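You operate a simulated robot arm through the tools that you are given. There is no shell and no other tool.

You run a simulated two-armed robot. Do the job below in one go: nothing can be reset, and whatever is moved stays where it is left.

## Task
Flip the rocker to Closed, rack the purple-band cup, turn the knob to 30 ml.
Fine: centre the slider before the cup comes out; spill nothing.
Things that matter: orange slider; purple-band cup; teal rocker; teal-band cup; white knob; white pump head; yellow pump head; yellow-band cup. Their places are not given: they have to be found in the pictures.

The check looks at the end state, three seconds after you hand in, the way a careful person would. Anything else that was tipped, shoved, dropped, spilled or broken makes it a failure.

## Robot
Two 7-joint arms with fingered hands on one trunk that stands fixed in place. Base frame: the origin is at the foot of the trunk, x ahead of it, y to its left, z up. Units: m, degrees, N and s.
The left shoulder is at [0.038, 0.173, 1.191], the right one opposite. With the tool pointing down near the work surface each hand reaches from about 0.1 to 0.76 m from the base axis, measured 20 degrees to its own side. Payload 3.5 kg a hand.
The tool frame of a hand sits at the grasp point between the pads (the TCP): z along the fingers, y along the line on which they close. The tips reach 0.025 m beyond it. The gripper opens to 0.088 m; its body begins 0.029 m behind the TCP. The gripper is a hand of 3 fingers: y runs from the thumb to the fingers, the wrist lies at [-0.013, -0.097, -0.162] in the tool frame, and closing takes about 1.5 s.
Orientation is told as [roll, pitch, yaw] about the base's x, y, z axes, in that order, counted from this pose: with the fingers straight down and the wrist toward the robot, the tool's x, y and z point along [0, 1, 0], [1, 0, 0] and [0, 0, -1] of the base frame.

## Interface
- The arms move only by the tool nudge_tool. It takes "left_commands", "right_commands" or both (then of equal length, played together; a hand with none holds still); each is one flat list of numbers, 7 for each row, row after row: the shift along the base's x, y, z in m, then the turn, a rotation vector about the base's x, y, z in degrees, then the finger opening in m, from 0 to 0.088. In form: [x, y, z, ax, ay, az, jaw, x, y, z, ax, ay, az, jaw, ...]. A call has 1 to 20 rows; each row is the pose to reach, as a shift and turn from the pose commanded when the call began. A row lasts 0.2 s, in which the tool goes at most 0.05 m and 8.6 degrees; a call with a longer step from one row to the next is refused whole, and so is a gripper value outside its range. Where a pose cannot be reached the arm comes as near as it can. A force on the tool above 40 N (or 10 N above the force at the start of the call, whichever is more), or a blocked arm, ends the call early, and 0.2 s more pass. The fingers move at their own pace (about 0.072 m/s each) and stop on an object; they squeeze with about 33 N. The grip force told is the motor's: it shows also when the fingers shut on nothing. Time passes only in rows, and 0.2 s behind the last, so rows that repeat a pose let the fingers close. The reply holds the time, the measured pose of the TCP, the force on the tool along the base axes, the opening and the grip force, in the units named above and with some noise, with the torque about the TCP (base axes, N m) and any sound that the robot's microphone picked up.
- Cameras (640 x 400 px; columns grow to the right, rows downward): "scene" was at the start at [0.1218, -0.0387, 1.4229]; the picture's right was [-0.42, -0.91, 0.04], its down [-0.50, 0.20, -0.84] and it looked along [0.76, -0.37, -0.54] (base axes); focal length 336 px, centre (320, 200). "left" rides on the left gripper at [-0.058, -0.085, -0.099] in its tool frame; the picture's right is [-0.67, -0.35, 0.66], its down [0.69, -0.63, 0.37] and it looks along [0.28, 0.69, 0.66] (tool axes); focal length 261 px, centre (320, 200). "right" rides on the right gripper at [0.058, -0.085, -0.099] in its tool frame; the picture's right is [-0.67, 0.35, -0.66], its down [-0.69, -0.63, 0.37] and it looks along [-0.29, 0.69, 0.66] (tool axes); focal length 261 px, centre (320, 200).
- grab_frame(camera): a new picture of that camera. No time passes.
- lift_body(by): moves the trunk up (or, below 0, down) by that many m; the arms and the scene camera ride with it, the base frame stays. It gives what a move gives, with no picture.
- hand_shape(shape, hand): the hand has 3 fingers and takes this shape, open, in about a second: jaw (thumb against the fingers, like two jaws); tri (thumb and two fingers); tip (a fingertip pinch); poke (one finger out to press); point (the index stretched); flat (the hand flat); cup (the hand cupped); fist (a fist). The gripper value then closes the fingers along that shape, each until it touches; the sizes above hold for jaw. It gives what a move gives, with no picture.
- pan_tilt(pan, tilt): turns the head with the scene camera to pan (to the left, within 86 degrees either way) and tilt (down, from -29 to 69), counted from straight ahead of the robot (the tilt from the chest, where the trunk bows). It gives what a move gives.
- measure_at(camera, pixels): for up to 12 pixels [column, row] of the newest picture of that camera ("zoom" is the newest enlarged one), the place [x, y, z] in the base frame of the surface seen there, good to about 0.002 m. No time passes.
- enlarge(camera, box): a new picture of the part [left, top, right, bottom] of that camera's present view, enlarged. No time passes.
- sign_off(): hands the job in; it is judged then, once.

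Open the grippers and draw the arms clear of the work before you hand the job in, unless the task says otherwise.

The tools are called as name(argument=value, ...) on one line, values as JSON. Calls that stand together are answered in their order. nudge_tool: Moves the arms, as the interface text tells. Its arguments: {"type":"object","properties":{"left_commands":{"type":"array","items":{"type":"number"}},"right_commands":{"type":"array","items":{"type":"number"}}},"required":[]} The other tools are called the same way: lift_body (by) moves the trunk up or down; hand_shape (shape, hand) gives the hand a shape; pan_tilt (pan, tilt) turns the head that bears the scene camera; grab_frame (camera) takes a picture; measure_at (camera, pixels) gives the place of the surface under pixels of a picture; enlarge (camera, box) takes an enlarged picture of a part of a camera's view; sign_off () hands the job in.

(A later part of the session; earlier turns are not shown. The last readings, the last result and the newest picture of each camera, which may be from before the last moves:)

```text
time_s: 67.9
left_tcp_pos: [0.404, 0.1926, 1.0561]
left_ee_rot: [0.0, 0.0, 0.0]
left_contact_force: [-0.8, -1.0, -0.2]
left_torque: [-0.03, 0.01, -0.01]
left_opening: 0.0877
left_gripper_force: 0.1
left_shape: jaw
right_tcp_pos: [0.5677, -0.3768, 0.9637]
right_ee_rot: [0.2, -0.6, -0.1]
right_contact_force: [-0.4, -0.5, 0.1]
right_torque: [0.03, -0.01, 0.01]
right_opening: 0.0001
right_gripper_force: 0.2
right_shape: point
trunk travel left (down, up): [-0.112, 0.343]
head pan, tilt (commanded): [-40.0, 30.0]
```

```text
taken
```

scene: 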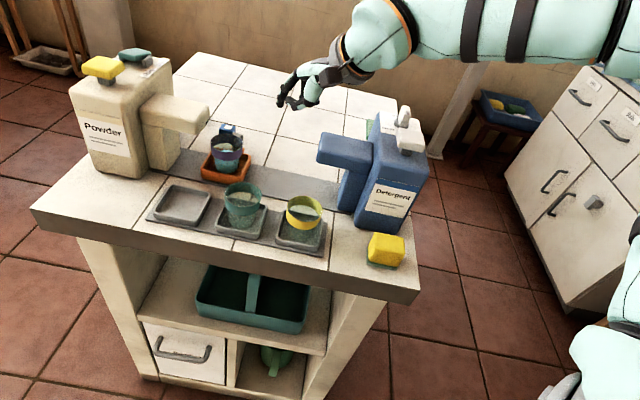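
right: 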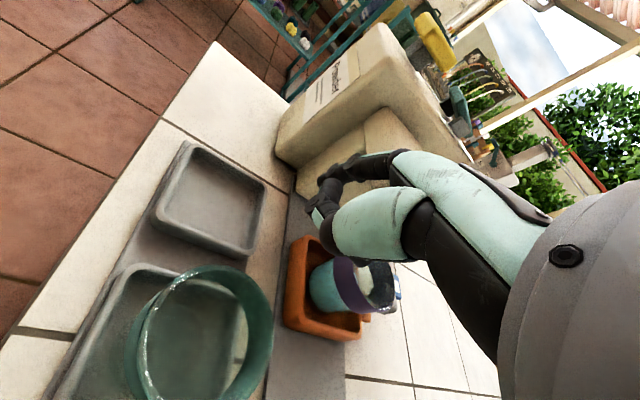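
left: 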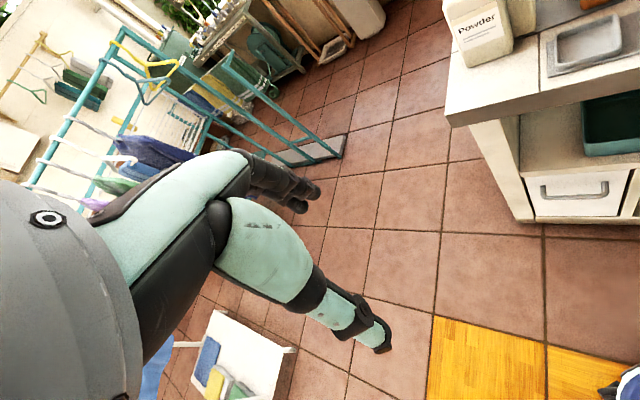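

The posture is fine here. I test small yaw steps one by one at this safe height.

nudge_tool(right_commands=[0, 0, 0, 0, 0, 8, 0.088])

nudge_tool(right_commands=[0, 0, 0, 0, 0, 8, 0.088])

nudge_tool(right_commands=[0, 0, 0, 0, 0, 8, 0.088])

nudge_tool(right_commands=[0, 0, 0, 0, 0, 8, 0.088])

```text
time_s: 68.3
left_tcp_pos: [0.4039, 0.1904, 1.0549]
left_ee_rot: [0.0, 0.0, 0.0]
left_contact_force: [-0.1, -0.7, 0.0]
left_torque: [0.03, -0.01, 0.0]
left_opening: 0.0877
left_gripper_force: 0.1
left_shape: jaw
right_tcp_pos: [0.5682, -0.3799, 0.9629]
right_ee_rot: [0.1, -1.0, 7.2]
right_contact_force: [0.1, -0.1, 0.2]
right_torque: [0.04, -0.02, 0.02]
right_opening: 0.0
right_gripper_force: 0.1
right_shape: point
trunk travel left (down, up): [-0.112, 0.343]
head pan, tilt (commanded): [-40.0, 30.0]
```

```text
time_s: 68.7
left_tcp_pos: [0.4044, 0.1919, 1.0559]
left_ee_rot: [0.0, 0.0, 0.0]
left_contact_force: [-0.6, 0.1, 0.4]
left_torque: [-0.04, -0.01, -0.03]
left_opening: 0.0878
left_gripper_force: 0.0
left_shape: jaw
right_tcp_pos: [0.5688, -0.3576, 0.9398]
right_ee_rot: [0.0, -0.8, 11.6]
right_contact_force: [0.6, -0.2, -0.4]
right_torque: [0.02, -0.02, -0.05]
right_opening: 0.0003
right_gripper_force: 0.0
right_shape: point
right hand out of reach, approached as far as the arm can: row 1
trunk travel left (down, up): [-0.112, 0.343]
head pan, tilt (commanded): [-40.0, 30.0]
```

```text
time_s: 69.1
left_tcp_pos: [0.4042, 0.193, 1.0556]
left_ee_rot: [0.0, 0.0, -0.1]
left_contact_force: [0.3, 0.2, -0.4]
left_torque: [0.0, 0.03, 0.0]
left_opening: 0.0876
left_gripper_force: 0.1
left_shape: jaw
right_tcp_pos: [0.5612, -0.3412, 0.9284]
right_ee_rot: [-0.1, -1.0, 15.4]
right_contact_force: [-0.2, 0.5, 0.3]
right_torque: [0.02, -0.02, 0.0]
right_opening: 0.0
right_gripper_force: 0.1
right_shape: point
right hand out of reach, approached as far as the arm can: row 1
trunk travel left (down, up): [-0.112, 0.343]
head pan, tilt (commanded): [-40.0, 30.0]
```

```text
time_s: 69.5
left_tcp_pos: [0.4043, 0.1924, 1.0561]
left_ee_rot: [0.0, 0.1, 0.0]
left_contact_force: [-0.3, 0.0, 0.3]
left_torque: [0.0, 0.0, 0.0]
left_opening: 0.0877
left_gripper_force: 0.0
left_shape: jaw
right_tcp_pos: [0.5507, -0.3252, 0.9172]
right_ee_rot: [-0.2, -1.2, 19.3]
right_contact_force: [0.1, 0.1, 0.9]
right_torque: [0.01, 0.03, -0.01]
right_opening: 0.0001
right_gripper_force: 0.1
right_shape: point
right hand out of reach, approached as far as the arm can: row 1
trunk travel left (down, up): [-0.112, 0.343]
head pan, tilt (commanded): [-40.0, 30.0]
```

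Positive yaw only works further left. New plan: hook the grey peg with the jaw's two fingers at zero yaw — its far corner nests between the fingers and the thumb clears the cup. First I go up and return to zero yaw.

nudge_tool(right_commands=[0, 0, 0.03, 0.1, 0.4, -6, 0.088, 0, 0, 0.06, 0.2, 0.8, -12, 0.088, 0, -0.005, 0.1, 0.2, 1.2, -19.3, 0.088, 0, -0.005, 0.14, 0.2, 1.2, -19.3, 0.088, 0, -0.005, 0.17, 0.2, 1.2, -19.3, 0.088])

hand_shape(shape="jaw", hand="right")

lift_body(by=-0.11)

```text
time_s: 70.7
left_tcp_pos: [0.4033, 0.1929, 1.0568]
left_ee_rot: [0.1, 0.0, 0.0]
left_contact_force: [-0.2, -0.6, 1.0]
left_torque: [0.0, -0.02, -0.02]
left_opening: 0.0879
left_gripper_force: 0.1
left_shape: jaw
right_tcp_pos: [0.5511, -0.3276, 1.0874]
right_ee_rot: [0.2, 0.1, -0.2]
right_contact_force: [-1.4, 0.1, -0.1]
right_torque: [0.02, 0.01, -0.02]
right_opening: 0.0
right_gripper_force: 0.1
right_shape: point
trunk travel left (down, up): [-0.112, 0.343]
head pan, tilt (commanded): [-40.0, 30.0]
```

```text
time_s: 71.6
left_tcp_pos: [0.4041, 0.1927, 1.0565]
left_ee_rot: [0.0, 0.0, 0.0]
left_contact_force: [0.0, -0.1, 0.9]
left_torque: [0.0, -0.01, 0.0]
left_opening: 0.0878
left_gripper_force: 0.0
left_shape: jaw
right_tcp_pos: [0.5517, -0.3286, 1.0874]
right_ee_rot: [0.2, 0.2, -0.2]
right_contact_force: [-0.6, 0.4, -1.0]
right_torque: [0.05, 0.01, -0.02]
right_opening: 0.0876
right_gripper_force: 0.1
right_shape: jaw
trunk travel left (down, up): [-0.112, 0.343]
head pan, tilt (commanded): [-40.0, 30.0]
```

```text
time_s: 73.0
left_tcp_pos: [0.4033, 0.1921, 0.9466]
left_ee_rot: [0.0, -0.1, 0.0]
left_contact_force: [0.5, 0.2, 0.0]
left_torque: [0.0, -0.01, -0.01]
left_opening: 0.0877
left_gripper_force: 0.0
left_shape: jaw
right_tcp_pos: [0.5514, -0.3284, 0.9772]
right_ee_rot: [0.2, 0.0, -0.3]
right_contact_force: [0.4, -0.1, 0.9]
right_torque: [0.01, -0.01, -0.01]
right_opening: 0.088
right_gripper_force: 0.1
right_shape: jaw
trunk travel left (down, up): [-0.002, 0.453]
head pan, tilt (commanded): [-40.0, 30.0]
```

At the lowest trunk with zero yaw, I probe forward in small single steps.

nudge_tool(right_commands=[0.025, 0, 0, 0, 0, 0, 0.05, 0.05, 0, 0, 0, 0, 0, 0.045])

nudge_tool(right_commands=[0.03, 0, 0, 0, 0, 0, 0.045])

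nudge_tool(right_commands=[0.03, 0, 0, 0, 0, 0, 0.045])

```text
time_s: 73.6
left_tcp_pos: [0.4047, 0.1921, 0.9464]
left_ee_rot: [0.0, 0.0, 0.0]
left_contact_force: [0.8, -0.3, -0.1]
left_torque: [0.01, -0.01, 0.02]
left_opening: 0.0879
left_gripper_force: 0.1
left_shape: jaw
right_tcp_pos: [0.5846, -0.3303, 0.9777]
right_ee_rot: [0.2, -0.2, -0.3]
right_contact_force: [0.7, 1.0, -0.4]
right_torque: [-0.01, 0.01, 0.03]
right_opening: 0.0453
right_gripper_force: 0.0
right_shape: jaw
right hand out of reach, approached as far as the arm can: row 2
trunk travel left (down, up): [-0.002, 0.453]
head pan, tilt (commanded): [-40.0, 30.0]
```

```text
time_s: 74.0
left_tcp_pos: [0.4052, 0.1911, 0.9456]
left_ee_rot: [0.0, 0.1, 0.0]
left_contact_force: [0.3, 0.4, -0.3]
left_torque: [0.02, 0.0, 0.01]
left_opening: 0.0879
left_gripper_force: 0.0
left_shape: jaw
right_tcp_pos: [0.5851, -0.3299, 0.9763]
right_ee_rot: [0.2, 0.0, -0.3]
right_contact_force: [-0.1, -0.3, -0.6]
right_torque: [0.02, -0.01, 0.0]
right_opening: 0.0453
right_gripper_force: 0.0
right_shape: jaw
right hand out of reach, approached as far as the arm can: row 1
trunk travel left (down, up): [-0.002, 0.453]
head pan, tilt (commanded): [-40.0, 30.0]
```

```text
time_s: 74.4
left_tcp_pos: [0.4047, 0.1925, 0.9458]
left_ee_rot: [0.0, 0.1, 0.0]
left_contact_force: [0.4, 0.1, 0.3]
left_torque: [0.02, 0.01, -0.02]
left_opening: 0.0878
left_gripper_force: 0.0
left_shape: jaw
right_tcp_pos: [0.5844, -0.33, 0.9775]
right_ee_rot: [0.2, 0.0, -0.3]
right_contact_force: [0.4, -0.1, 0.3]
right_torque: [0.04, 0.02, 0.0]
right_opening: 0.0454
right_gripper_force: 0.1
right_shape: jaw
right hand out of reach, approached as far as the arm can: row 1
trunk travel left (down, up): [-0.002, 0.453]
head pan, tilt (commanded): [-40.0, 30.0]
```

Limited at x≈0.585 here by wrist flexion. I go lower over the empty rail middle (z 0.90) and probe again.

nudge_tool(right_commands=[0, 0, -0.02, 0, 0, 0, 0.045, 0, 0, -0.04, 0, 0, 0, 0.045])

nudge_tool(right_commands=[0.025, 0, 0, 0, 0, 0, 0.045])

nudge_tool(right_commands=[0, 0, -0.02, 0, 0, 0, 0.045])

nudge_tool(right_commands=[0.02, 0, 0, 0, 0, 0, 0.045])

```text
time_s: 75.0
left_tcp_pos: [0.404, 0.1917, 0.9467]
left_ee_rot: [0.1, -0.1, 0.1]
left_contact_force: [-0.1, 0.4, 0.1]
left_torque: [-0.03, 0.01, 0.01]
left_opening: 0.0878
left_gripper_force: 0.1
left_shape: jaw
right_tcp_pos: [0.5859, -0.3293, 0.9378]
right_ee_rot: [0.1, 0.1, -0.2]
right_contact_force: [-0.8, -0.6, -0.7]
right_torque: [-0.01, -0.01, -0.01]
right_opening: 0.0451
right_gripper_force: 0.0
right_shape: jaw
trunk travel left (down, up): [-0.002, 0.453]
head pan, tilt (commanded): [-40.0, 30.0]
```

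```text
time_s: 75.4
left_tcp_pos: [0.4044, 0.1926, 0.9452]
left_ee_rot: [-0.1, 0.1, 0.0]
left_contact_force: [-0.3, 0.8, -0.2]
left_torque: [0.02, 0.03, 0.01]
left_opening: 0.0876
left_gripper_force: 0.1
left_shape: jaw
right_tcp_pos: [0.6099, -0.3297, 0.9361]
right_ee_rot: [0.1, 0.1, -0.2]
right_contact_force: [2.3, -0.2, -0.2]
right_torque: [0.01, -0.03, -0.05]
right_opening: 0.0452
right_gripper_force: 0.1
right_shape: jaw
trunk travel left (down, up): [-0.002, 0.453]
head pan, tilt (commanded): [-40.0, 30.0]
```

```text
time_s: 75.8
left_tcp_pos: [0.4045, 0.1919, 0.9453]
left_ee_rot: [0.0, 0.1, -0.1]
left_contact_force: [0.5, -0.8, 0.4]
left_torque: [0.0, -0.01, -0.03]
left_opening: 0.0877
left_gripper_force: 0.1
left_shape: jaw
right_tcp_pos: [0.6099, -0.3291, 0.9164]
right_ee_rot: [0.1, 0.1, -0.2]
right_contact_force: [0.9, -0.4, 0.3]
right_torque: [0.03, 0.0, -0.02]
right_opening: 0.0454
right_gripper_force: 0.1
right_shape: jaw
trunk travel left (down, up): [-0.002, 0.453]
head pan, tilt (commanded): [-40.0, 30.0]
```

```text
time_s: 76.2
left_tcp_pos: [0.405, 0.1916, 0.9454]
left_ee_rot: [0.0, 0.1, 0.0]
left_contact_force: [0.5, 0.3, -0.1]
left_torque: [0.01, 0.01, 0.02]
left_opening: 0.0875
left_gripper_force: 0.0
left_shape: jaw
right_tcp_pos: [0.6313, -0.3293, 0.9159]
right_ee_rot: [0.1, 0.1, -0.2]
right_contact_force: [0.3, -0.6, -0.2]
right_torque: [-0.03, 0.03, 0.0]
right_opening: 0.0454
right_gripper_force: 0.0
right_shape: jaw
trunk travel left (down, up): [-0.002, 0.453]
head pan, tilt (commanded): [-40.0, 30.0]
```

Lower works: TCP is at (0.631,-0.329,0.916). I check the view before moving round to the right of the peg.

grab_frame(camera="right")

grab_frame(camera="scene")

```text
taken
```

right: 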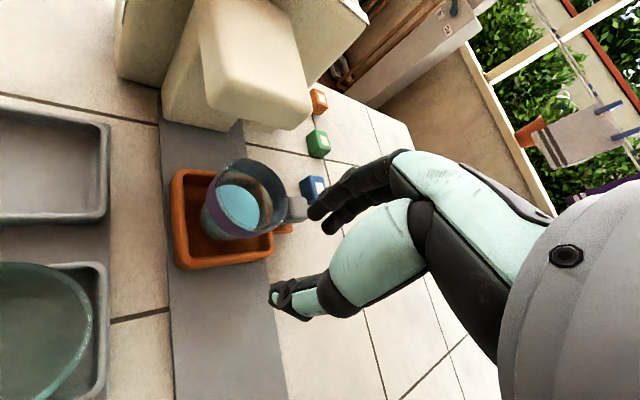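

```text
taken
```

scene: 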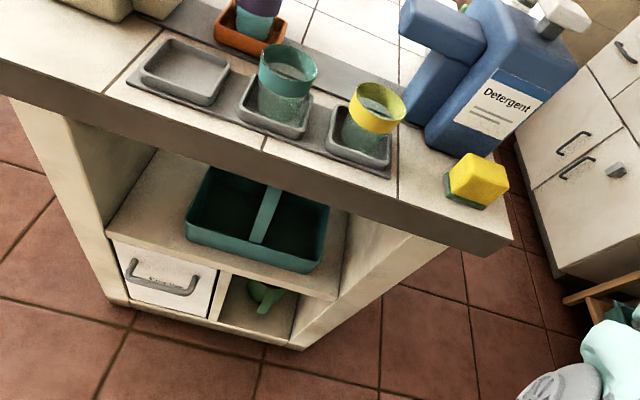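

The right camera shows the peg at (298,208) just left of the fingers. I set the head for a better view and move the hand 0.055 m to the right.

pan_tilt(pan=-30, tilt=4)

nudge_tool(right_commands=[0, -0.02, 0, 0, 0, 0, 0.036, 0, -0.04, 0, 0, 0, 0, 0.036, 0, -0.055, 0, 0, 0, 0, 0.036])

nudge_tool(right_commands=[0.012, 0, -0.012, 0, 0, 0, 0.036, 0.024, 0, -0.024, 0, 0, 0, 0.036])

grab_frame(camera="scene")

```text
time_s: 77.1
left_tcp_pos: [0.4034, 0.1919, 0.9461]
left_ee_rot: [0.0, 0.0, -0.1]
left_contact_force: [-0.7, 1.0, 0.2]
left_torque: [-0.01, 0.01, 0.01]
left_opening: 0.0875
left_gripper_force: 0.0
left_shape: jaw
right_tcp_pos: [0.6295, -0.3291, 0.9173]
right_ee_rot: [0.2, 0.1, -0.1]
right_contact_force: [0.0, 0.0, 0.1]
right_torque: [0.02, 0.0, 0.02]
right_opening: 0.0452
right_gripper_force: 0.1
right_shape: jaw
trunk travel left (down, up): [-0.002, 0.453]
head pan, tilt (commanded): [-30.0, 4.0]
```

```text
time_s: 77.9
left_tcp_pos: [0.4044, 0.1917, 0.9458]
left_ee_rot: [0.0, 0.0, 0.0]
left_contact_force: [-0.3, 0.2, 0.1]
left_torque: [0.0, -0.03, -0.02]
left_opening: 0.0877
left_gripper_force: 0.0
left_shape: jaw
right_tcp_pos: [0.6294, -0.3599, 0.9177]
right_ee_rot: [0.3, 0.0, -0.3]
right_contact_force: [0.8, 0.1, 0.0]
right_torque: [-0.02, 0.0, -0.03]
right_opening: 0.0364
right_gripper_force: 0.0
right_shape: jaw
right hand out of reach, approached as far as the arm can: row 2, 3
trunk travel left (down, up): [-0.002, 0.453]
head pan, tilt (commanded): [-30.0, 4.0]
```

```text
time_s: 78.5
left_tcp_pos: [0.4048, 0.1921, 0.9461]
left_ee_rot: [0.0, 0.0, 0.0]
left_contact_force: [-0.6, 0.1, -0.4]
left_torque: [0.02, 0.0, 0.01]
left_opening: 0.0877
left_gripper_force: 0.0
left_shape: jaw
right_tcp_pos: [0.655, -0.3607, 0.8919]
right_ee_rot: [0.2, 0.1, -0.2]
right_contact_force: [0.7, -0.5, 0.6]
right_torque: [0.0, 0.01, 0.01]
right_opening: 0.0363
right_gripper_force: 0.1
right_shape: jaw
trunk travel left (down, up): [-0.002, 0.453]
head pan, tilt (commanded): [-30.0, 4.0]
```

```text
taken
```

scene: 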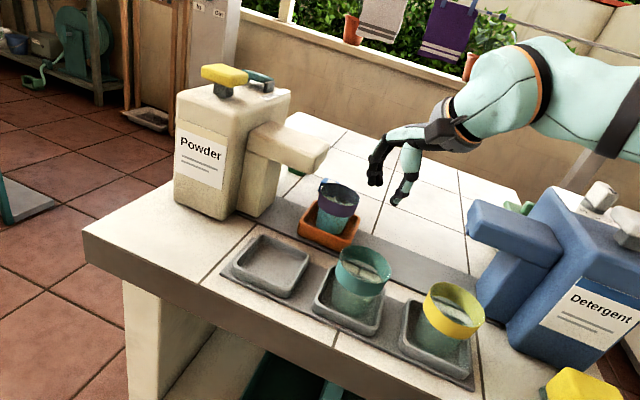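

The hand is right of the peg with a clear view. I continue forward and down toward (0.695,-0.361,0.868).

nudge_tool(right_commands=[0.02, 0, -0.012, 0, 0, 0, 0.036])

nudge_tool(right_commands=[0.02, 0, -0.012, 0, 0, 0, 0.036])

enlarge(camera="scene", box=[280, 110, 440, 260])

grab_frame(camera="right")

```text
time_s: 78.9
left_tcp_pos: [0.4049, 0.1911, 0.944]
left_ee_rot: [0.1, 0.1, 0.1]
left_contact_force: [0.5, 0.7, 0.2]
left_torque: [-0.01, 0.04, 0.01]
left_opening: 0.088
left_gripper_force: 0.0
left_shape: jaw
right_tcp_pos: [0.676, -0.3615, 0.879]
right_ee_rot: [0.2, 0.1, -0.2]
right_contact_force: [-0.1, 0.4, -0.2]
right_torque: [0.01, 0.03, -0.01]
right_opening: 0.0364
right_gripper_force: 0.1
right_shape: jaw
trunk travel left (down, up): [-0.002, 0.453]
head pan, tilt (commanded): [-30.0, 4.0]
```

```text
time_s: 79.3
left_tcp_pos: [0.4036, 0.1907, 0.9447]
left_ee_rot: [0.0, 0.0, -0.1]
left_contact_force: [0.5, 0.6, -0.2]
left_torque: [0.01, 0.0, -0.01]
left_opening: 0.0878
left_gripper_force: 0.0
left_shape: jaw
right_tcp_pos: [0.6853, -0.3612, 0.874]
right_ee_rot: [0.3, 0.0, -0.2]
right_contact_force: [0.7, -0.3, -0.5]
right_torque: [-0.01, -0.02, 0.03]
right_opening: 0.0361
right_gripper_force: 0.1
right_shape: jaw
right hand out of reach, approached as far as the arm can: row 1
trunk travel left (down, up): [-0.002, 0.453]
head pan, tilt (commanded): [-30.0, 4.0]
```

```text
2.67 times, centred on (360, 185) of scene
```

zoom: 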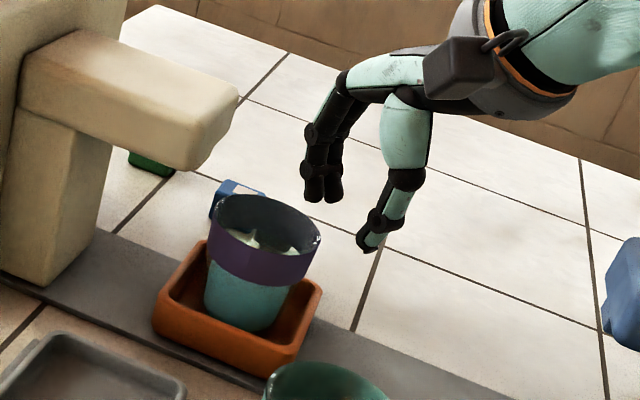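

```text
taken
```

right: 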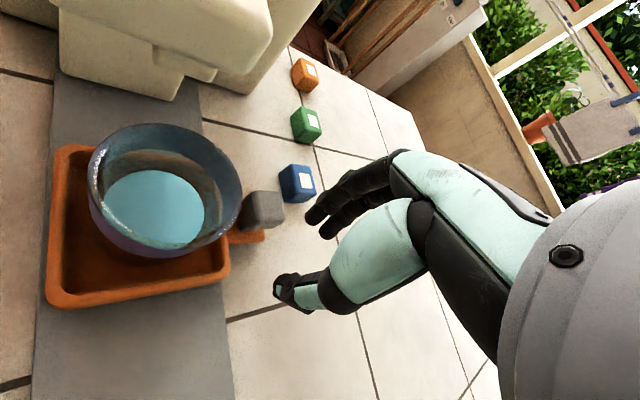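

I'm about 0.01 m short at the arm's full stretch; a 7° forward tilt will provide it. I tilt, then lower and advance.

nudge_tool(right_commands=[0, 0, 0, 0, -7, 0, 0.036])

nudge_tool(right_commands=[0.006, 0, -0.01, 0, 0, 0, 0.036])

enlarge(camera="right", box=[200, 140, 380, 320])

```text
time_s: 79.7
left_tcp_pos: [0.4037, 0.192, 0.9444]
left_ee_rot: [0.0, 0.0, 0.0]
left_contact_force: [-0.4, -0.3, 0.3]
left_torque: [-0.01, -0.01, -0.02]
left_opening: 0.0873
left_gripper_force: 0.1
left_shape: jaw
right_tcp_pos: [0.684, -0.36, 0.8751]
right_ee_rot: [0.2, -7.0, -0.1]
right_contact_force: [-0.6, 0.4, 0.3]
right_torque: [-0.01, 0.01, 0.03]
right_opening: 0.0363
right_gripper_force: 0.1
right_shape: jaw
trunk travel left (down, up): [-0.002, 0.453]
head pan, tilt (commanded): [-30.0, 4.0]
```

```text
time_s: 80.1
left_tcp_pos: [0.4042, 0.1911, 0.9453]
left_ee_rot: [0.0, 0.1, 0.0]
left_contact_force: [-0.6, 0.1, -0.9]
left_torque: [0.04, -0.06, -0.02]
left_opening: 0.0878
left_gripper_force: 0.0
left_shape: jaw
right_tcp_pos: [0.6897, -0.3609, 0.8647]
right_ee_rot: [0.2, -7.1, -0.2]
right_contact_force: [0.8, 0.6, 0.1]
right_torque: [-0.03, -0.01, 0.0]
right_opening: 0.0366
right_gripper_force: 0.1
right_shape: jaw
trunk travel left (down, up): [-0.002, 0.453]
head pan, tilt (commanded): [-30.0, 4.0]
```

```text
2.22 times, centred on (290, 230) of right
```

zoom: 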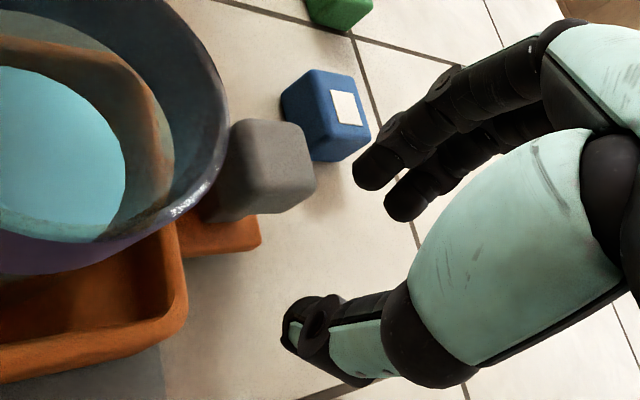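

The jaw's channel faces the peg. I measure fingertips, thumb tip and peg corners in this picture.

measure_at(camera="zoom", pixels=[[240, 125], [295, 128], [310, 185], [260, 200], [275, 160], [375, 165], [405, 200], [365, 180], [395, 215], [295, 330], [310, 320], [330, 160]])

```text
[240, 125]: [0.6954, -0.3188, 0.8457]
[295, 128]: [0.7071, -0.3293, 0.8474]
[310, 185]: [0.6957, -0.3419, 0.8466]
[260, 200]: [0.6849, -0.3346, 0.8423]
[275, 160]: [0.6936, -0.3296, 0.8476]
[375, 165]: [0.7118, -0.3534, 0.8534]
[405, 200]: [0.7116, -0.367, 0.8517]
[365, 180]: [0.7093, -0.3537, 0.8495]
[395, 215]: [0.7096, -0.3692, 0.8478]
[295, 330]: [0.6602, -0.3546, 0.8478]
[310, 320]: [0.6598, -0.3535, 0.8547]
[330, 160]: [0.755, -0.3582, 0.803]
```

Peg centre is about (0.6955,-0.3305), top 0.846; the jaw needs 6 mm more forward. I advance and lower, then slide left so the peg enters the jaw.

nudge_tool(right_commands=[0.006, 0, -0.006, 0, 0, 0, 0.036])

nudge_tool(right_commands=[0, 0, -0.007, 0, 0, 0, 0.036])

enlarge(camera="right", box=[200, 140, 380, 320])

```text
time_s: 80.5
left_tcp_pos: [0.4042, 0.1916, 0.945]
left_ee_rot: [-0.1, -0.1, 0.0]
left_contact_force: [0.6, -0.4, -0.3]
left_torque: [0.03, -0.02, -0.02]
left_opening: 0.0875
left_gripper_force: 0.1
left_shape: jaw
right_tcp_pos: [0.6958, -0.3606, 0.8574]
right_ee_rot: [0.3, -6.9, -0.2]
right_contact_force: [-0.7, -0.1, 0.3]
right_torque: [-0.01, 0.02, 0.0]
right_opening: 0.0365
right_gripper_force: 0.1
right_shape: jaw
trunk travel left (down, up): [-0.002, 0.453]
head pan, tilt (commanded): [-30.0, 4.0]
```

```text
time_s: 80.9
left_tcp_pos: [0.4054, 0.1918, 0.9466]
left_ee_rot: [0.0, 0.1, 0.0]
left_contact_force: [0.0, 0.3, 0.7]
left_torque: [0.02, 0.02, 0.03]
left_opening: 0.0876
left_gripper_force: 0.1
left_shape: jaw
right_tcp_pos: [0.696, -0.36, 0.8511]
right_ee_rot: [0.1, -6.8, -0.1]
right_contact_force: [-0.5, -0.3, 0.1]
right_torque: [0.0, 0.0, 0.04]
right_opening: 0.0365
right_gripper_force: 0.1
right_shape: jaw
trunk travel left (down, up): [-0.002, 0.453]
head pan, tilt (commanded): [-30.0, 4.0]
```

```text
2.22 times, centred on (290, 230) of right
```

zoom: 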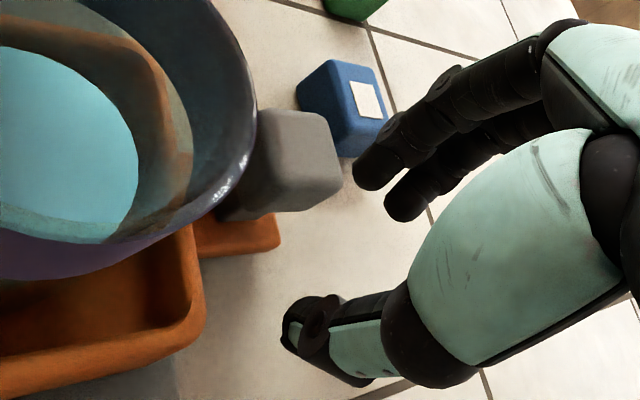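

Tips are beside the peg's height now. Before sliding in, I measure the thumb's outer side against the cup rim for clearance.

measure_at(camera="zoom", pixels=[[290, 345], [305, 360], [340, 375], [365, 380], [300, 310], [340, 320], [360, 350], [400, 380], [440, 340], [250, 150], [225, 200], [200, 215]])

enlarge(camera="scene", box=[310, 130, 440, 250])

measure_at(camera="zoom", pixels=[[300, 100], [340, 120], [320, 130], [290, 130], [330, 170], [345, 60], [250, 120], [240, 90], [60, 170], [190, 160], [130, 130], [220, 190]])

```text
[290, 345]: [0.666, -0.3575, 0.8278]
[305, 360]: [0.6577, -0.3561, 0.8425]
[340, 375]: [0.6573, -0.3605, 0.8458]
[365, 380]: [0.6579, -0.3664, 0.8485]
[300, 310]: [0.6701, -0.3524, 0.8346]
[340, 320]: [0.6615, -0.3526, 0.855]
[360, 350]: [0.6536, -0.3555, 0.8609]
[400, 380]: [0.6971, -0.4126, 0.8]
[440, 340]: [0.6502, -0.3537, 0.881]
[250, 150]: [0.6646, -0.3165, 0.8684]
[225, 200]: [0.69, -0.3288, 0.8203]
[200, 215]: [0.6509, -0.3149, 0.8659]
```

```text
3.33 times, centred on (375, 190) of scene
```

zoom: 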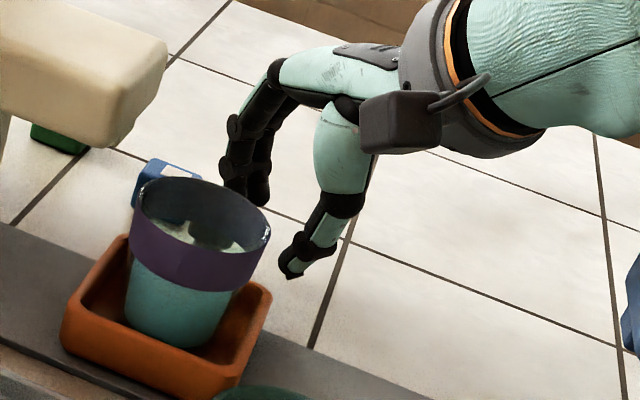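

```text
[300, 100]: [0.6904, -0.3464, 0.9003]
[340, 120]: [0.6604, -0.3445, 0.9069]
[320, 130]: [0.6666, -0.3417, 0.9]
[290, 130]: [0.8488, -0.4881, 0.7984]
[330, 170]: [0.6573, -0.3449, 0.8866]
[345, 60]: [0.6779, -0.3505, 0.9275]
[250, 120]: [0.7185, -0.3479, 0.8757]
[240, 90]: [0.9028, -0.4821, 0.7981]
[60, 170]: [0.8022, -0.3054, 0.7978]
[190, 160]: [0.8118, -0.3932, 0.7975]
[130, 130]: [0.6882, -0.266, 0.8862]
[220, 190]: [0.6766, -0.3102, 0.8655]
```

Clearance between thumb and cup rim will be about 8 mm. I slide left 0.027 m in small steps so the peg enters the jaw.

nudge_tool(right_commands=[0, 0.006, 0, 0, 0, 0, 0.036, 0, 0.012, 0, 0, 0, 0, 0.036, 0, 0.017, 0, 0, 0, 0, 0.036])

enlarge(camera="right", box=[200, 140, 380, 320])

```text
time_s: 81.7
left_tcp_pos: [0.4037, 0.192, 0.9453]
left_ee_rot: [0.0, -0.1, 0.1]
left_contact_force: [0.3, -0.2, 0.0]
left_torque: [0.0, 0.0, 0.01]
left_opening: 0.0876
left_gripper_force: 0.0
left_shape: jaw
right_tcp_pos: [0.6964, -0.3435, 0.8523]
right_ee_rot: [0.3, -7.0, -0.3]
right_contact_force: [-0.1, -0.2, 0.1]
right_torque: [0.0, -0.03, 0.0]
right_opening: 0.0366
right_gripper_force: 0.1
right_shape: jaw
trunk travel left (down, up): [-0.002, 0.453]
head pan, tilt (commanded): [-30.0, 4.0]
```

```text
2.22 times, centred on (290, 230) of right
```

zoom: 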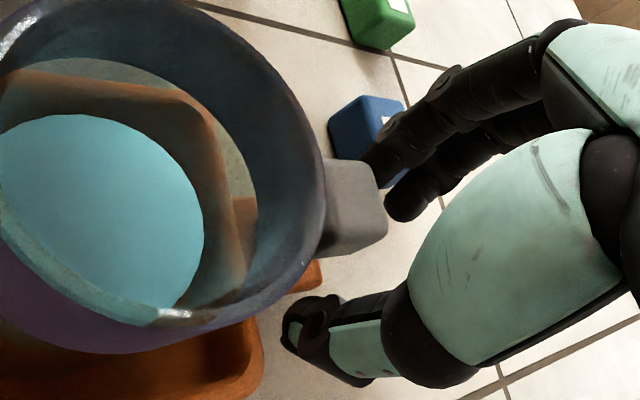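

The near finger is now passing behind the peg, no contact forces. I continue 9 mm further.

nudge_tool(right_commands=[0, 0.003, 0, 0, 0, 0, 0.036, 0, 0.006, 0, 0, 0, 0, 0.036, 0, 0.009, 0, 0, 0, 0, 0.036])

enlarge(camera="right", box=[220, 140, 400, 320])

enlarge(camera="scene", box=[310, 140, 420, 240])

```text
time_s: 82.5
left_tcp_pos: [0.404, 0.1916, 0.9455]
left_ee_rot: [0.0, 0.0, 0.0]
left_contact_force: [-0.2, 0.3, 0.2]
left_torque: [0.0, 0.01, 0.01]
left_opening: 0.0878
left_gripper_force: 0.1
left_shape: jaw
right_tcp_pos: [0.6947, -0.3347, 0.852]
right_ee_rot: [0.2, -7.0, -0.2]
right_contact_force: [-0.2, -1.3, 0.8]
right_torque: [-0.04, 0.04, -0.01]
right_opening: 0.0359
right_gripper_force: 0.0
right_shape: jaw
trunk travel left (down, up): [-0.002, 0.453]
head pan, tilt (commanded): [-30.0, 4.0]
```

```text
2.22 times, centred on (310, 230) of right
```

zoom: 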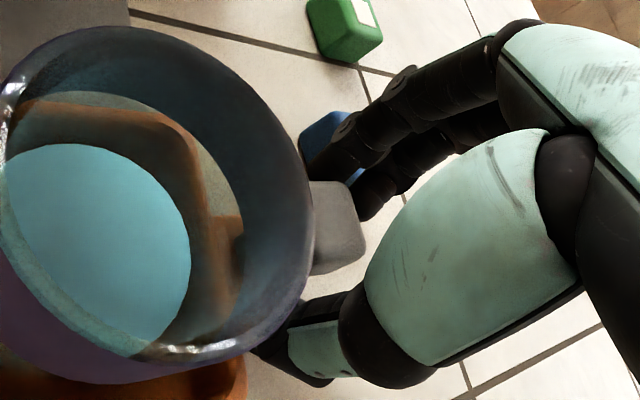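

```text
4.00 times, centred on (365, 190) of scene
```

zoom: 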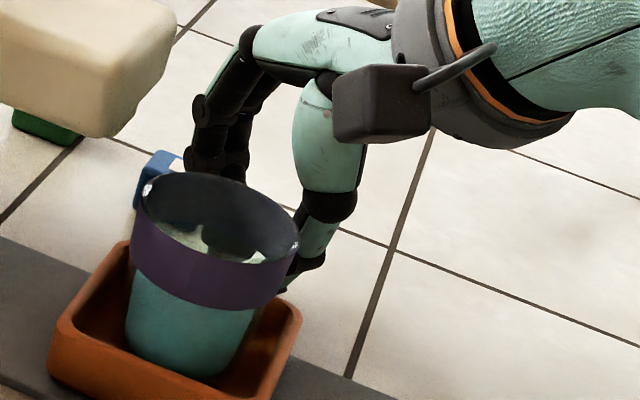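

The peg is inside the jaw and nothing is displaced. I close slowly onto it.

nudge_tool(right_commands=[0, 0, 0, 0, 0, 0, 0.033, 0, 0, 0, 0, 0, 0, 0.03, 0, 0, 0, 0, 0, 0, 0.028, 0, 0, 0, 0, 0, 0, 0.026, 0, 0, 0, 0, 0, 0, 0.024, 0, 0, 0, 0, 0, 0, 0.022, 0, 0, 0, 0, 0, 0, 0.02])

enlarge(camera="right", box=[220, 140, 400, 320])

enlarge(camera="scene", box=[310, 140, 420, 240])

```text
time_s: 84.1
left_tcp_pos: [0.4048, 0.1916, 0.9457]
left_ee_rot: [0.0, 0.0, 0.0]
left_contact_force: [0.4, 0.7, 0.4]
left_torque: [0.0, -0.01, 0.0]
left_opening: 0.0877
left_gripper_force: 0.0
left_shape: jaw
right_tcp_pos: [0.6956, -0.3359, 0.8512]
right_ee_rot: [0.2, -6.9, -0.2]
right_contact_force: [1.0, 0.0, -0.8]
right_torque: [0.0, -0.06, 0.05]
right_opening: 0.0157
right_gripper_force: 31.6
right_shape: jaw
trunk travel left (down, up): [-0.002, 0.453]
head pan, tilt (commanded): [-30.0, 4.0]
```

```text
2.22 times, centred on (310, 230) of right
```

zoom: 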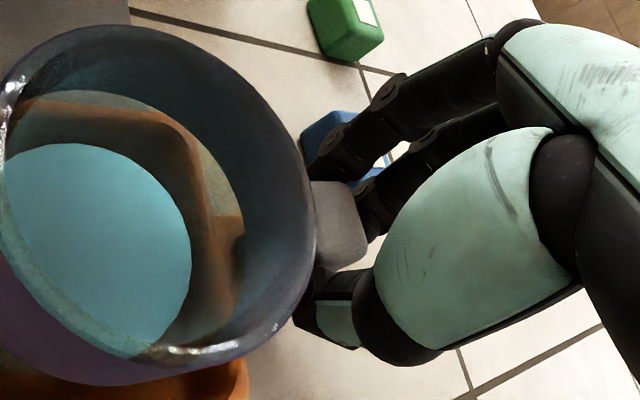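

```text
4.00 times, centred on (365, 190) of scene
```

zoom: 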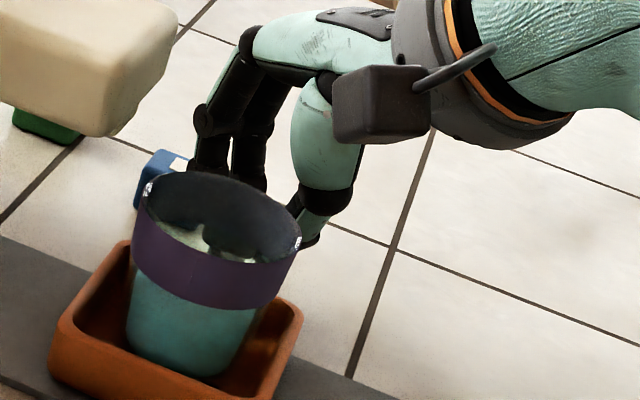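

Firm grip (31.6 N) and the slider has not moved. I now draw the slider along the rail (direction −x,−y equally) gently, checking reach as I go.

nudge_tool(right_commands=[-0.0007, -0.0007, 0, 0, 0, 0, 0.015, -0.0018, -0.0018, 0, 0, 0, 0, 0.015, -0.0035, -0.0035, 0, 0, 0, 0, 0.015, -0.0055, -0.0055, 0, 0, 0, 0, 0.015])

enlarge(camera="right", box=[220, 140, 400, 320])

```text
time_s: 85.1
left_tcp_pos: [0.4036, 0.1917, 0.946]
left_ee_rot: [0.1, 0.0, 0.1]
left_contact_force: [0.9, -0.6, 0.3]
left_torque: [0.0, 0.03, -0.02]
left_opening: 0.0878
left_gripper_force: 0.1
left_shape: jaw
right_tcp_pos: [0.6899, -0.3388, 0.852]
right_ee_rot: [0.1, -6.8, -0.2]
right_contact_force: [2.0, -1.5, 2.1]
right_torque: [-0.02, -0.04, 0.09]
right_opening: 0.0155
right_gripper_force: 0.1
right_shape: jaw
trunk travel left (down, up): [-0.002, 0.453]
head pan, tilt (commanded): [-30.0, 4.0]
```

```text
2.22 times, centred on (310, 230) of right
```

zoom: 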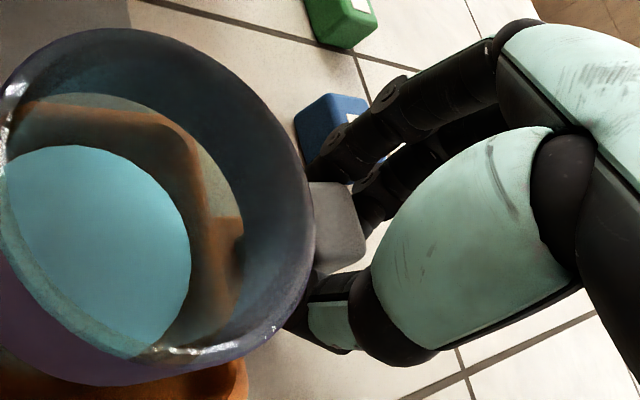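

The slider follows the hand. I continue in gentle steps, keeping the grip.

nudge_tool(right_commands=[-0.0018, -0.0018, 0, 0, 0, 0, 0.01, -0.0038, -0.0038, 0, 0, 0, 0, 0.01, -0.006, -0.006, 0, 0, 0, 0, 0.01, -0.008, -0.008, 0, 0, 0, 0, 0.01, -0.01, -0.01, 0, 0, 0, 0, 0.01])

enlarge(camera="scene", box=[290, 130, 430, 250])

```text
time_s: 86.3
left_tcp_pos: [0.4041, 0.1918, 0.945]
left_ee_rot: [0.0, 0.1, 0.0]
left_contact_force: [0.2, -0.3, 0.3]
left_torque: [0.01, -0.01, 0.03]
left_opening: 0.0879
left_gripper_force: 0.2
left_shape: jaw
right_tcp_pos: [0.6796, -0.3496, 0.8516]
right_ee_rot: [0.2, -6.8, -0.3]
right_contact_force: [1.4, 0.2, -1.6]
right_torque: [0.01, -0.02, 0.05]
right_opening: 0.0118
right_gripper_force: 33.4
right_shape: jaw
trunk travel left (down, up): [-0.002, 0.453]
head pan, tilt (commanded): [-30.0, 4.0]
```

```text
3.33 times, centred on (360, 190) of scene
```

zoom: 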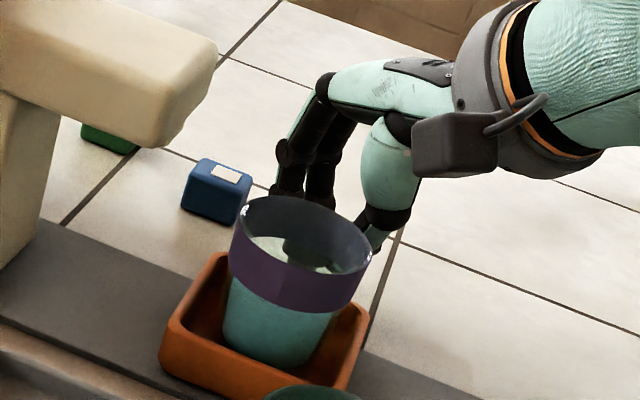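

The slider and cup have moved about 0.021 m and the cup stands upright. I continue another ~0.019 m.

nudge_tool(right_commands=[-0.0018, -0.0018, 0, 0, 0, 0, 0.01, -0.004, -0.004, 0, 0, 0, 0, 0.01, -0.0062, -0.0062, 0, 0, 0, 0, 0.01, -0.0085, -0.0085, 0, 0, 0, 0, 0.01, -0.011, -0.011, 0, 0, 0, 0, 0.01, -0.013, -0.013, 0, 0, 0, 0, 0.01])

enlarge(camera="scene", box=[290, 130, 430, 250])

measure_at(camera="zoom", pixels=[[200, 330], [230, 300], [290, 380], [330, 390], [360, 330], [395, 325], [270, 250], [330, 260], [250, 330], [240, 280], [310, 300], [180, 320]])

```text
time_s: 87.7
left_tcp_pos: [0.4051, 0.1913, 0.9449]
left_ee_rot: [-0.1, 0.0, 0.0]
left_contact_force: [1.0, -0.3, 0.3]
left_torque: [0.04, 0.01, 0.04]
left_opening: 0.0876
left_gripper_force: 0.0
left_shape: jaw
right_tcp_pos: [0.6671, -0.3614, 0.851]
right_ee_rot: [0.1, -6.9, -0.2]
right_contact_force: [0.1, 0.9, -2.3]
right_torque: [0.04, -0.02, 0.05]
right_opening: 0.0118
right_gripper_force: 33.4
right_shape: jaw
trunk travel left (down, up): [-0.002, 0.453]
head pan, tilt (commanded): [-30.0, 4.0]
```

```text
3.33 times, centred on (360, 190) of scene
```

zoom: 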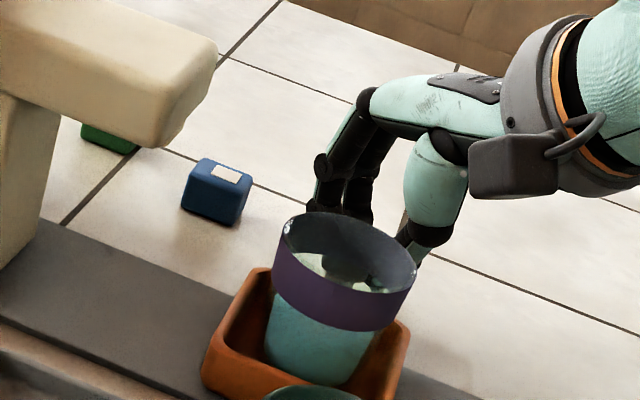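

```text
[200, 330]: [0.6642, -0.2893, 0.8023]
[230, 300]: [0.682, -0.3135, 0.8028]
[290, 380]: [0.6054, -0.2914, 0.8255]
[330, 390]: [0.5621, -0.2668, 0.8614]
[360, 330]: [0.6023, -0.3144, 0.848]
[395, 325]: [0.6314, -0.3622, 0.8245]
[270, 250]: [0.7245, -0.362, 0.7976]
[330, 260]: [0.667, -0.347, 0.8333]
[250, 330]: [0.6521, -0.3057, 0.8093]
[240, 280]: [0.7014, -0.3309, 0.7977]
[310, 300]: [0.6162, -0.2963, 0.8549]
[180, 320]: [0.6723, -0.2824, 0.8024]
```

The slider has moved about 0.038 m. I measure its corners to see how far it still has to go.

measure_at(camera="zoom", pixels=[[258, 270], [265, 275], [230, 320], [212, 365], [222, 375], [404, 330], [400, 345], [390, 380], [410, 335], [215, 345], [380, 395], [245, 295]])

```text
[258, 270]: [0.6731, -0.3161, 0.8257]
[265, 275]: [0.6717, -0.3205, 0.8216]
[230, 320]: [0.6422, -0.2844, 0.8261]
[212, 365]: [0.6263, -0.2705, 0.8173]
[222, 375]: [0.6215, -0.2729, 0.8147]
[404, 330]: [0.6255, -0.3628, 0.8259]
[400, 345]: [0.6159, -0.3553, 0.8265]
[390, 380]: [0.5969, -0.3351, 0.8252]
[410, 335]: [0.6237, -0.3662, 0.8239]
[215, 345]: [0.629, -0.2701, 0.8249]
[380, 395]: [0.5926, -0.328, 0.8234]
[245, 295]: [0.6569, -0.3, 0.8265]
```

Slider centre is now at e ≈ −0.2185 (wall tops at −0.253 and −0.185) and the goal is −0.199: 0.0195 m to go. I move the remaining distance and stop softly.

nudge_tool(right_commands=[-0.0018, -0.0018, 0, 0, 0, 0, 0.01, -0.004, -0.004, 0, 0, 0, 0, 0.01, -0.0062, -0.0062, 0, 0, 0, 0, 0.01, -0.0085, -0.0085, 0, 0, 0, 0, 0.01, -0.011, -0.011, 0, 0, 0, 0, 0.01, -0.0128, -0.0128, 0, 0, 0, 0, 0.01, -0.0138, -0.0138, 0, 0, 0, 0, 0.01])

enlarge(camera="scene", box=[290, 130, 430, 250])

measure_at(camera="zoom", pixels=[[300, 300], [280, 330], [265, 345], [255, 375], [250, 365], [430, 345], [445, 360], [435, 385], [450, 350], [310, 285], [290, 315], [440, 375]])

```text
time_s: 89.3
left_tcp_pos: [0.4053, 0.1923, 0.9462]
left_ee_rot: [0.1, 0.0, -0.1]
left_contact_force: [0.5, 0.6, 0.9]
left_torque: [0.01, -0.02, -0.03]
left_opening: 0.0876
left_gripper_force: 0.0
left_shape: jaw
right_tcp_pos: [0.6543, -0.3768, 0.8519]
right_ee_rot: [0.2, -6.9, -0.2]
right_contact_force: [1.5, -0.8, -2.5]
right_torque: [-0.01, -0.05, 0.0]
right_opening: 0.0118
right_gripper_force: 32.7
right_shape: jaw
trunk travel left (down, up): [-0.002, 0.453]
head pan, tilt (commanded): [-30.0, 4.0]
```

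```text
3.33 times, centred on (360, 190) of scene
```

zoom: 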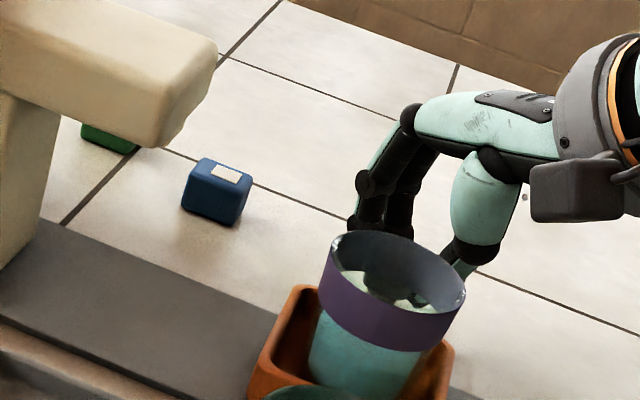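

```text
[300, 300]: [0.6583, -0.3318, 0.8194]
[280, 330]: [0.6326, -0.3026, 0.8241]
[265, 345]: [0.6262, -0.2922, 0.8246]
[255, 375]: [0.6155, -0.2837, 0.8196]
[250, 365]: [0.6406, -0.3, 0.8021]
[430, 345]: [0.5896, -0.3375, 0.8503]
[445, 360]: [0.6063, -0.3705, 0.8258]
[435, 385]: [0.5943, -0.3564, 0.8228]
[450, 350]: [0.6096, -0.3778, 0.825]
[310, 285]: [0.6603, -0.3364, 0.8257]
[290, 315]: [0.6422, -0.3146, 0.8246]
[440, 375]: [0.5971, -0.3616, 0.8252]
```

The slider centre now reads e ≈ −0.199, on target. I open the jaw gently and lift straight off the peg.

nudge_tool(right_commands=[0, 0, 0, 0, 0, 0, 0.018, 0, 0, 0, 0, 0, 0, 0.024, 0, 0, 0, 0, 0, 0, 0.03, 0, 0, 0, 0, 0, 0, 0.036, 0, 0, 0, 0, 0, 0, 0.036])

nudge_tool(right_commands=[0, 0, 0.01, 0, 0, 0, 0.036, 0, 0, 0.02, 0, 0, 0, 0.036, 0, 0, 0.03, 0, 0, 0, 0.036])

enlarge(camera="scene", box=[290, 130, 430, 250])

```text
time_s: 90.5
left_tcp_pos: [0.405, 0.1912, 0.9446]
left_ee_rot: [0.0, 0.0, 0.0]
left_contact_force: [-0.7, 0.5, -0.1]
left_torque: [0.05, 0.02, 0.03]
left_opening: 0.0877
left_gripper_force: 0.1
left_shape: jaw
right_tcp_pos: [0.6535, -0.3752, 0.8516]
right_ee_rot: [0.2, -7.0, -0.2]
right_contact_force: [1.9, 1.2, 0.1]
right_torque: [0.0, 0.0, 0.01]
right_opening: 0.0356
right_gripper_force: 0.1
right_shape: jaw
trunk travel left (down, up): [-0.002, 0.453]
head pan, tilt (commanded): [-30.0, 4.0]
```

```text
time_s: 91.3
left_tcp_pos: [0.4042, 0.1926, 0.9461]
left_ee_rot: [0.0, -0.1, 0.1]
left_contact_force: [0.4, -0.5, -0.2]
left_torque: [0.02, -0.02, -0.04]
left_opening: 0.0873
left_gripper_force: 0.0
left_shape: jaw
right_tcp_pos: [0.6529, -0.3758, 0.8832]
right_ee_rot: [0.1, -6.9, -0.3]
right_contact_force: [0.1, -0.1, -0.9]
right_torque: [0.0, 0.0, 0.01]
right_opening: 0.0359
right_gripper_force: 0.2
right_shape: jaw
trunk travel left (down, up): [-0.002, 0.453]
head pan, tilt (commanded): [-30.0, 4.0]
```

```text
3.33 times, centred on (360, 190) of scene
```

zoom: 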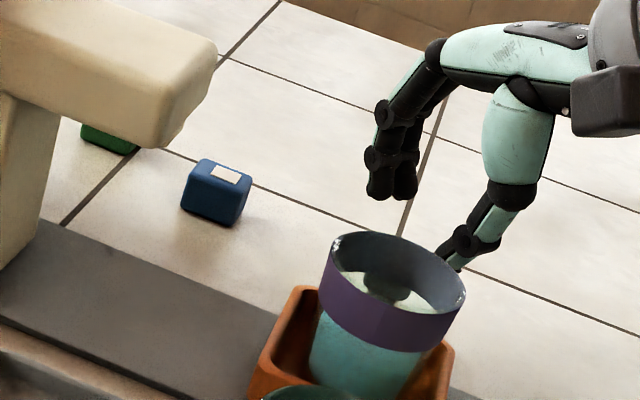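

Slider and cup stand still. I raise the hand and pull back so I can view the slider freely.

nudge_tool(right_commands=[0, 0, 0.02, 0, 0, 0, 0.06, -0.02, 0, 0.04, 0, 0, 0, 0.088, -0.05, 0, 0.06, 0, 0, 0, 0.088, -0.08, 0, 0.075, 0, 0, 0, 0.088])

pan_tilt(pan=-30, tilt=12)

grab_frame(camera="scene")

```text
time_s: 92.3
left_tcp_pos: [0.403, 0.1922, 0.9461]
left_ee_rot: [0.0, -0.1, 0.0]
left_contact_force: [0.1, -0.4, -0.2]
left_torque: [-0.01, 0.02, -0.01]
left_opening: 0.0878
left_gripper_force: 0.0
left_shape: jaw
right_tcp_pos: [0.5723, -0.3766, 0.9572]
right_ee_rot: [0.1, -6.9, -0.1]
right_contact_force: [-0.1, 0.6, 0.2]
right_torque: [-0.01, 0.0, 0.0]
right_opening: 0.0878
right_gripper_force: 0.0
right_shape: jaw
trunk travel left (down, up): [-0.002, 0.453]
head pan, tilt (commanded): [-30.0, 4.0]
```

```text
time_s: 93.0
left_tcp_pos: [0.4047, 0.1917, 0.945]
left_ee_rot: [0.0, 0.0, 0.0]
left_contact_force: [0.6, -1.2, 0.0]
left_torque: [0.02, -0.01, -0.03]
left_opening: 0.0878
left_gripper_force: 0.0
left_shape: jaw
right_tcp_pos: [0.5738, -0.3777, 0.9564]
right_ee_rot: [0.2, -7.0, -0.1]
right_contact_force: [0.9, -0.4, -0.3]
right_torque: [0.03, -0.01, -0.03]
right_opening: 0.0878
right_gripper_force: 0.0
right_shape: jaw
trunk travel left (down, up): [-0.002, 0.453]
head pan, tilt (commanded): [-30.0, 12.0]
```

```text
taken
```

scene: 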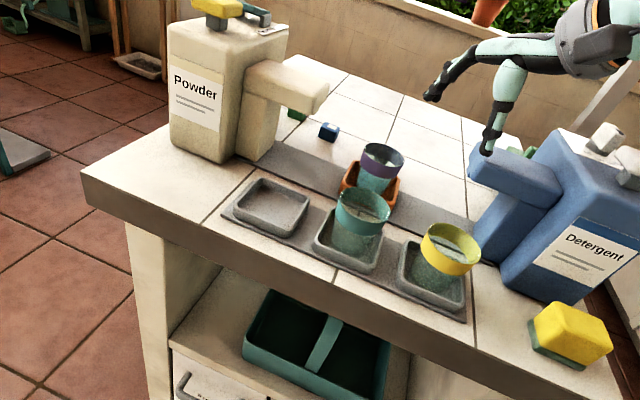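

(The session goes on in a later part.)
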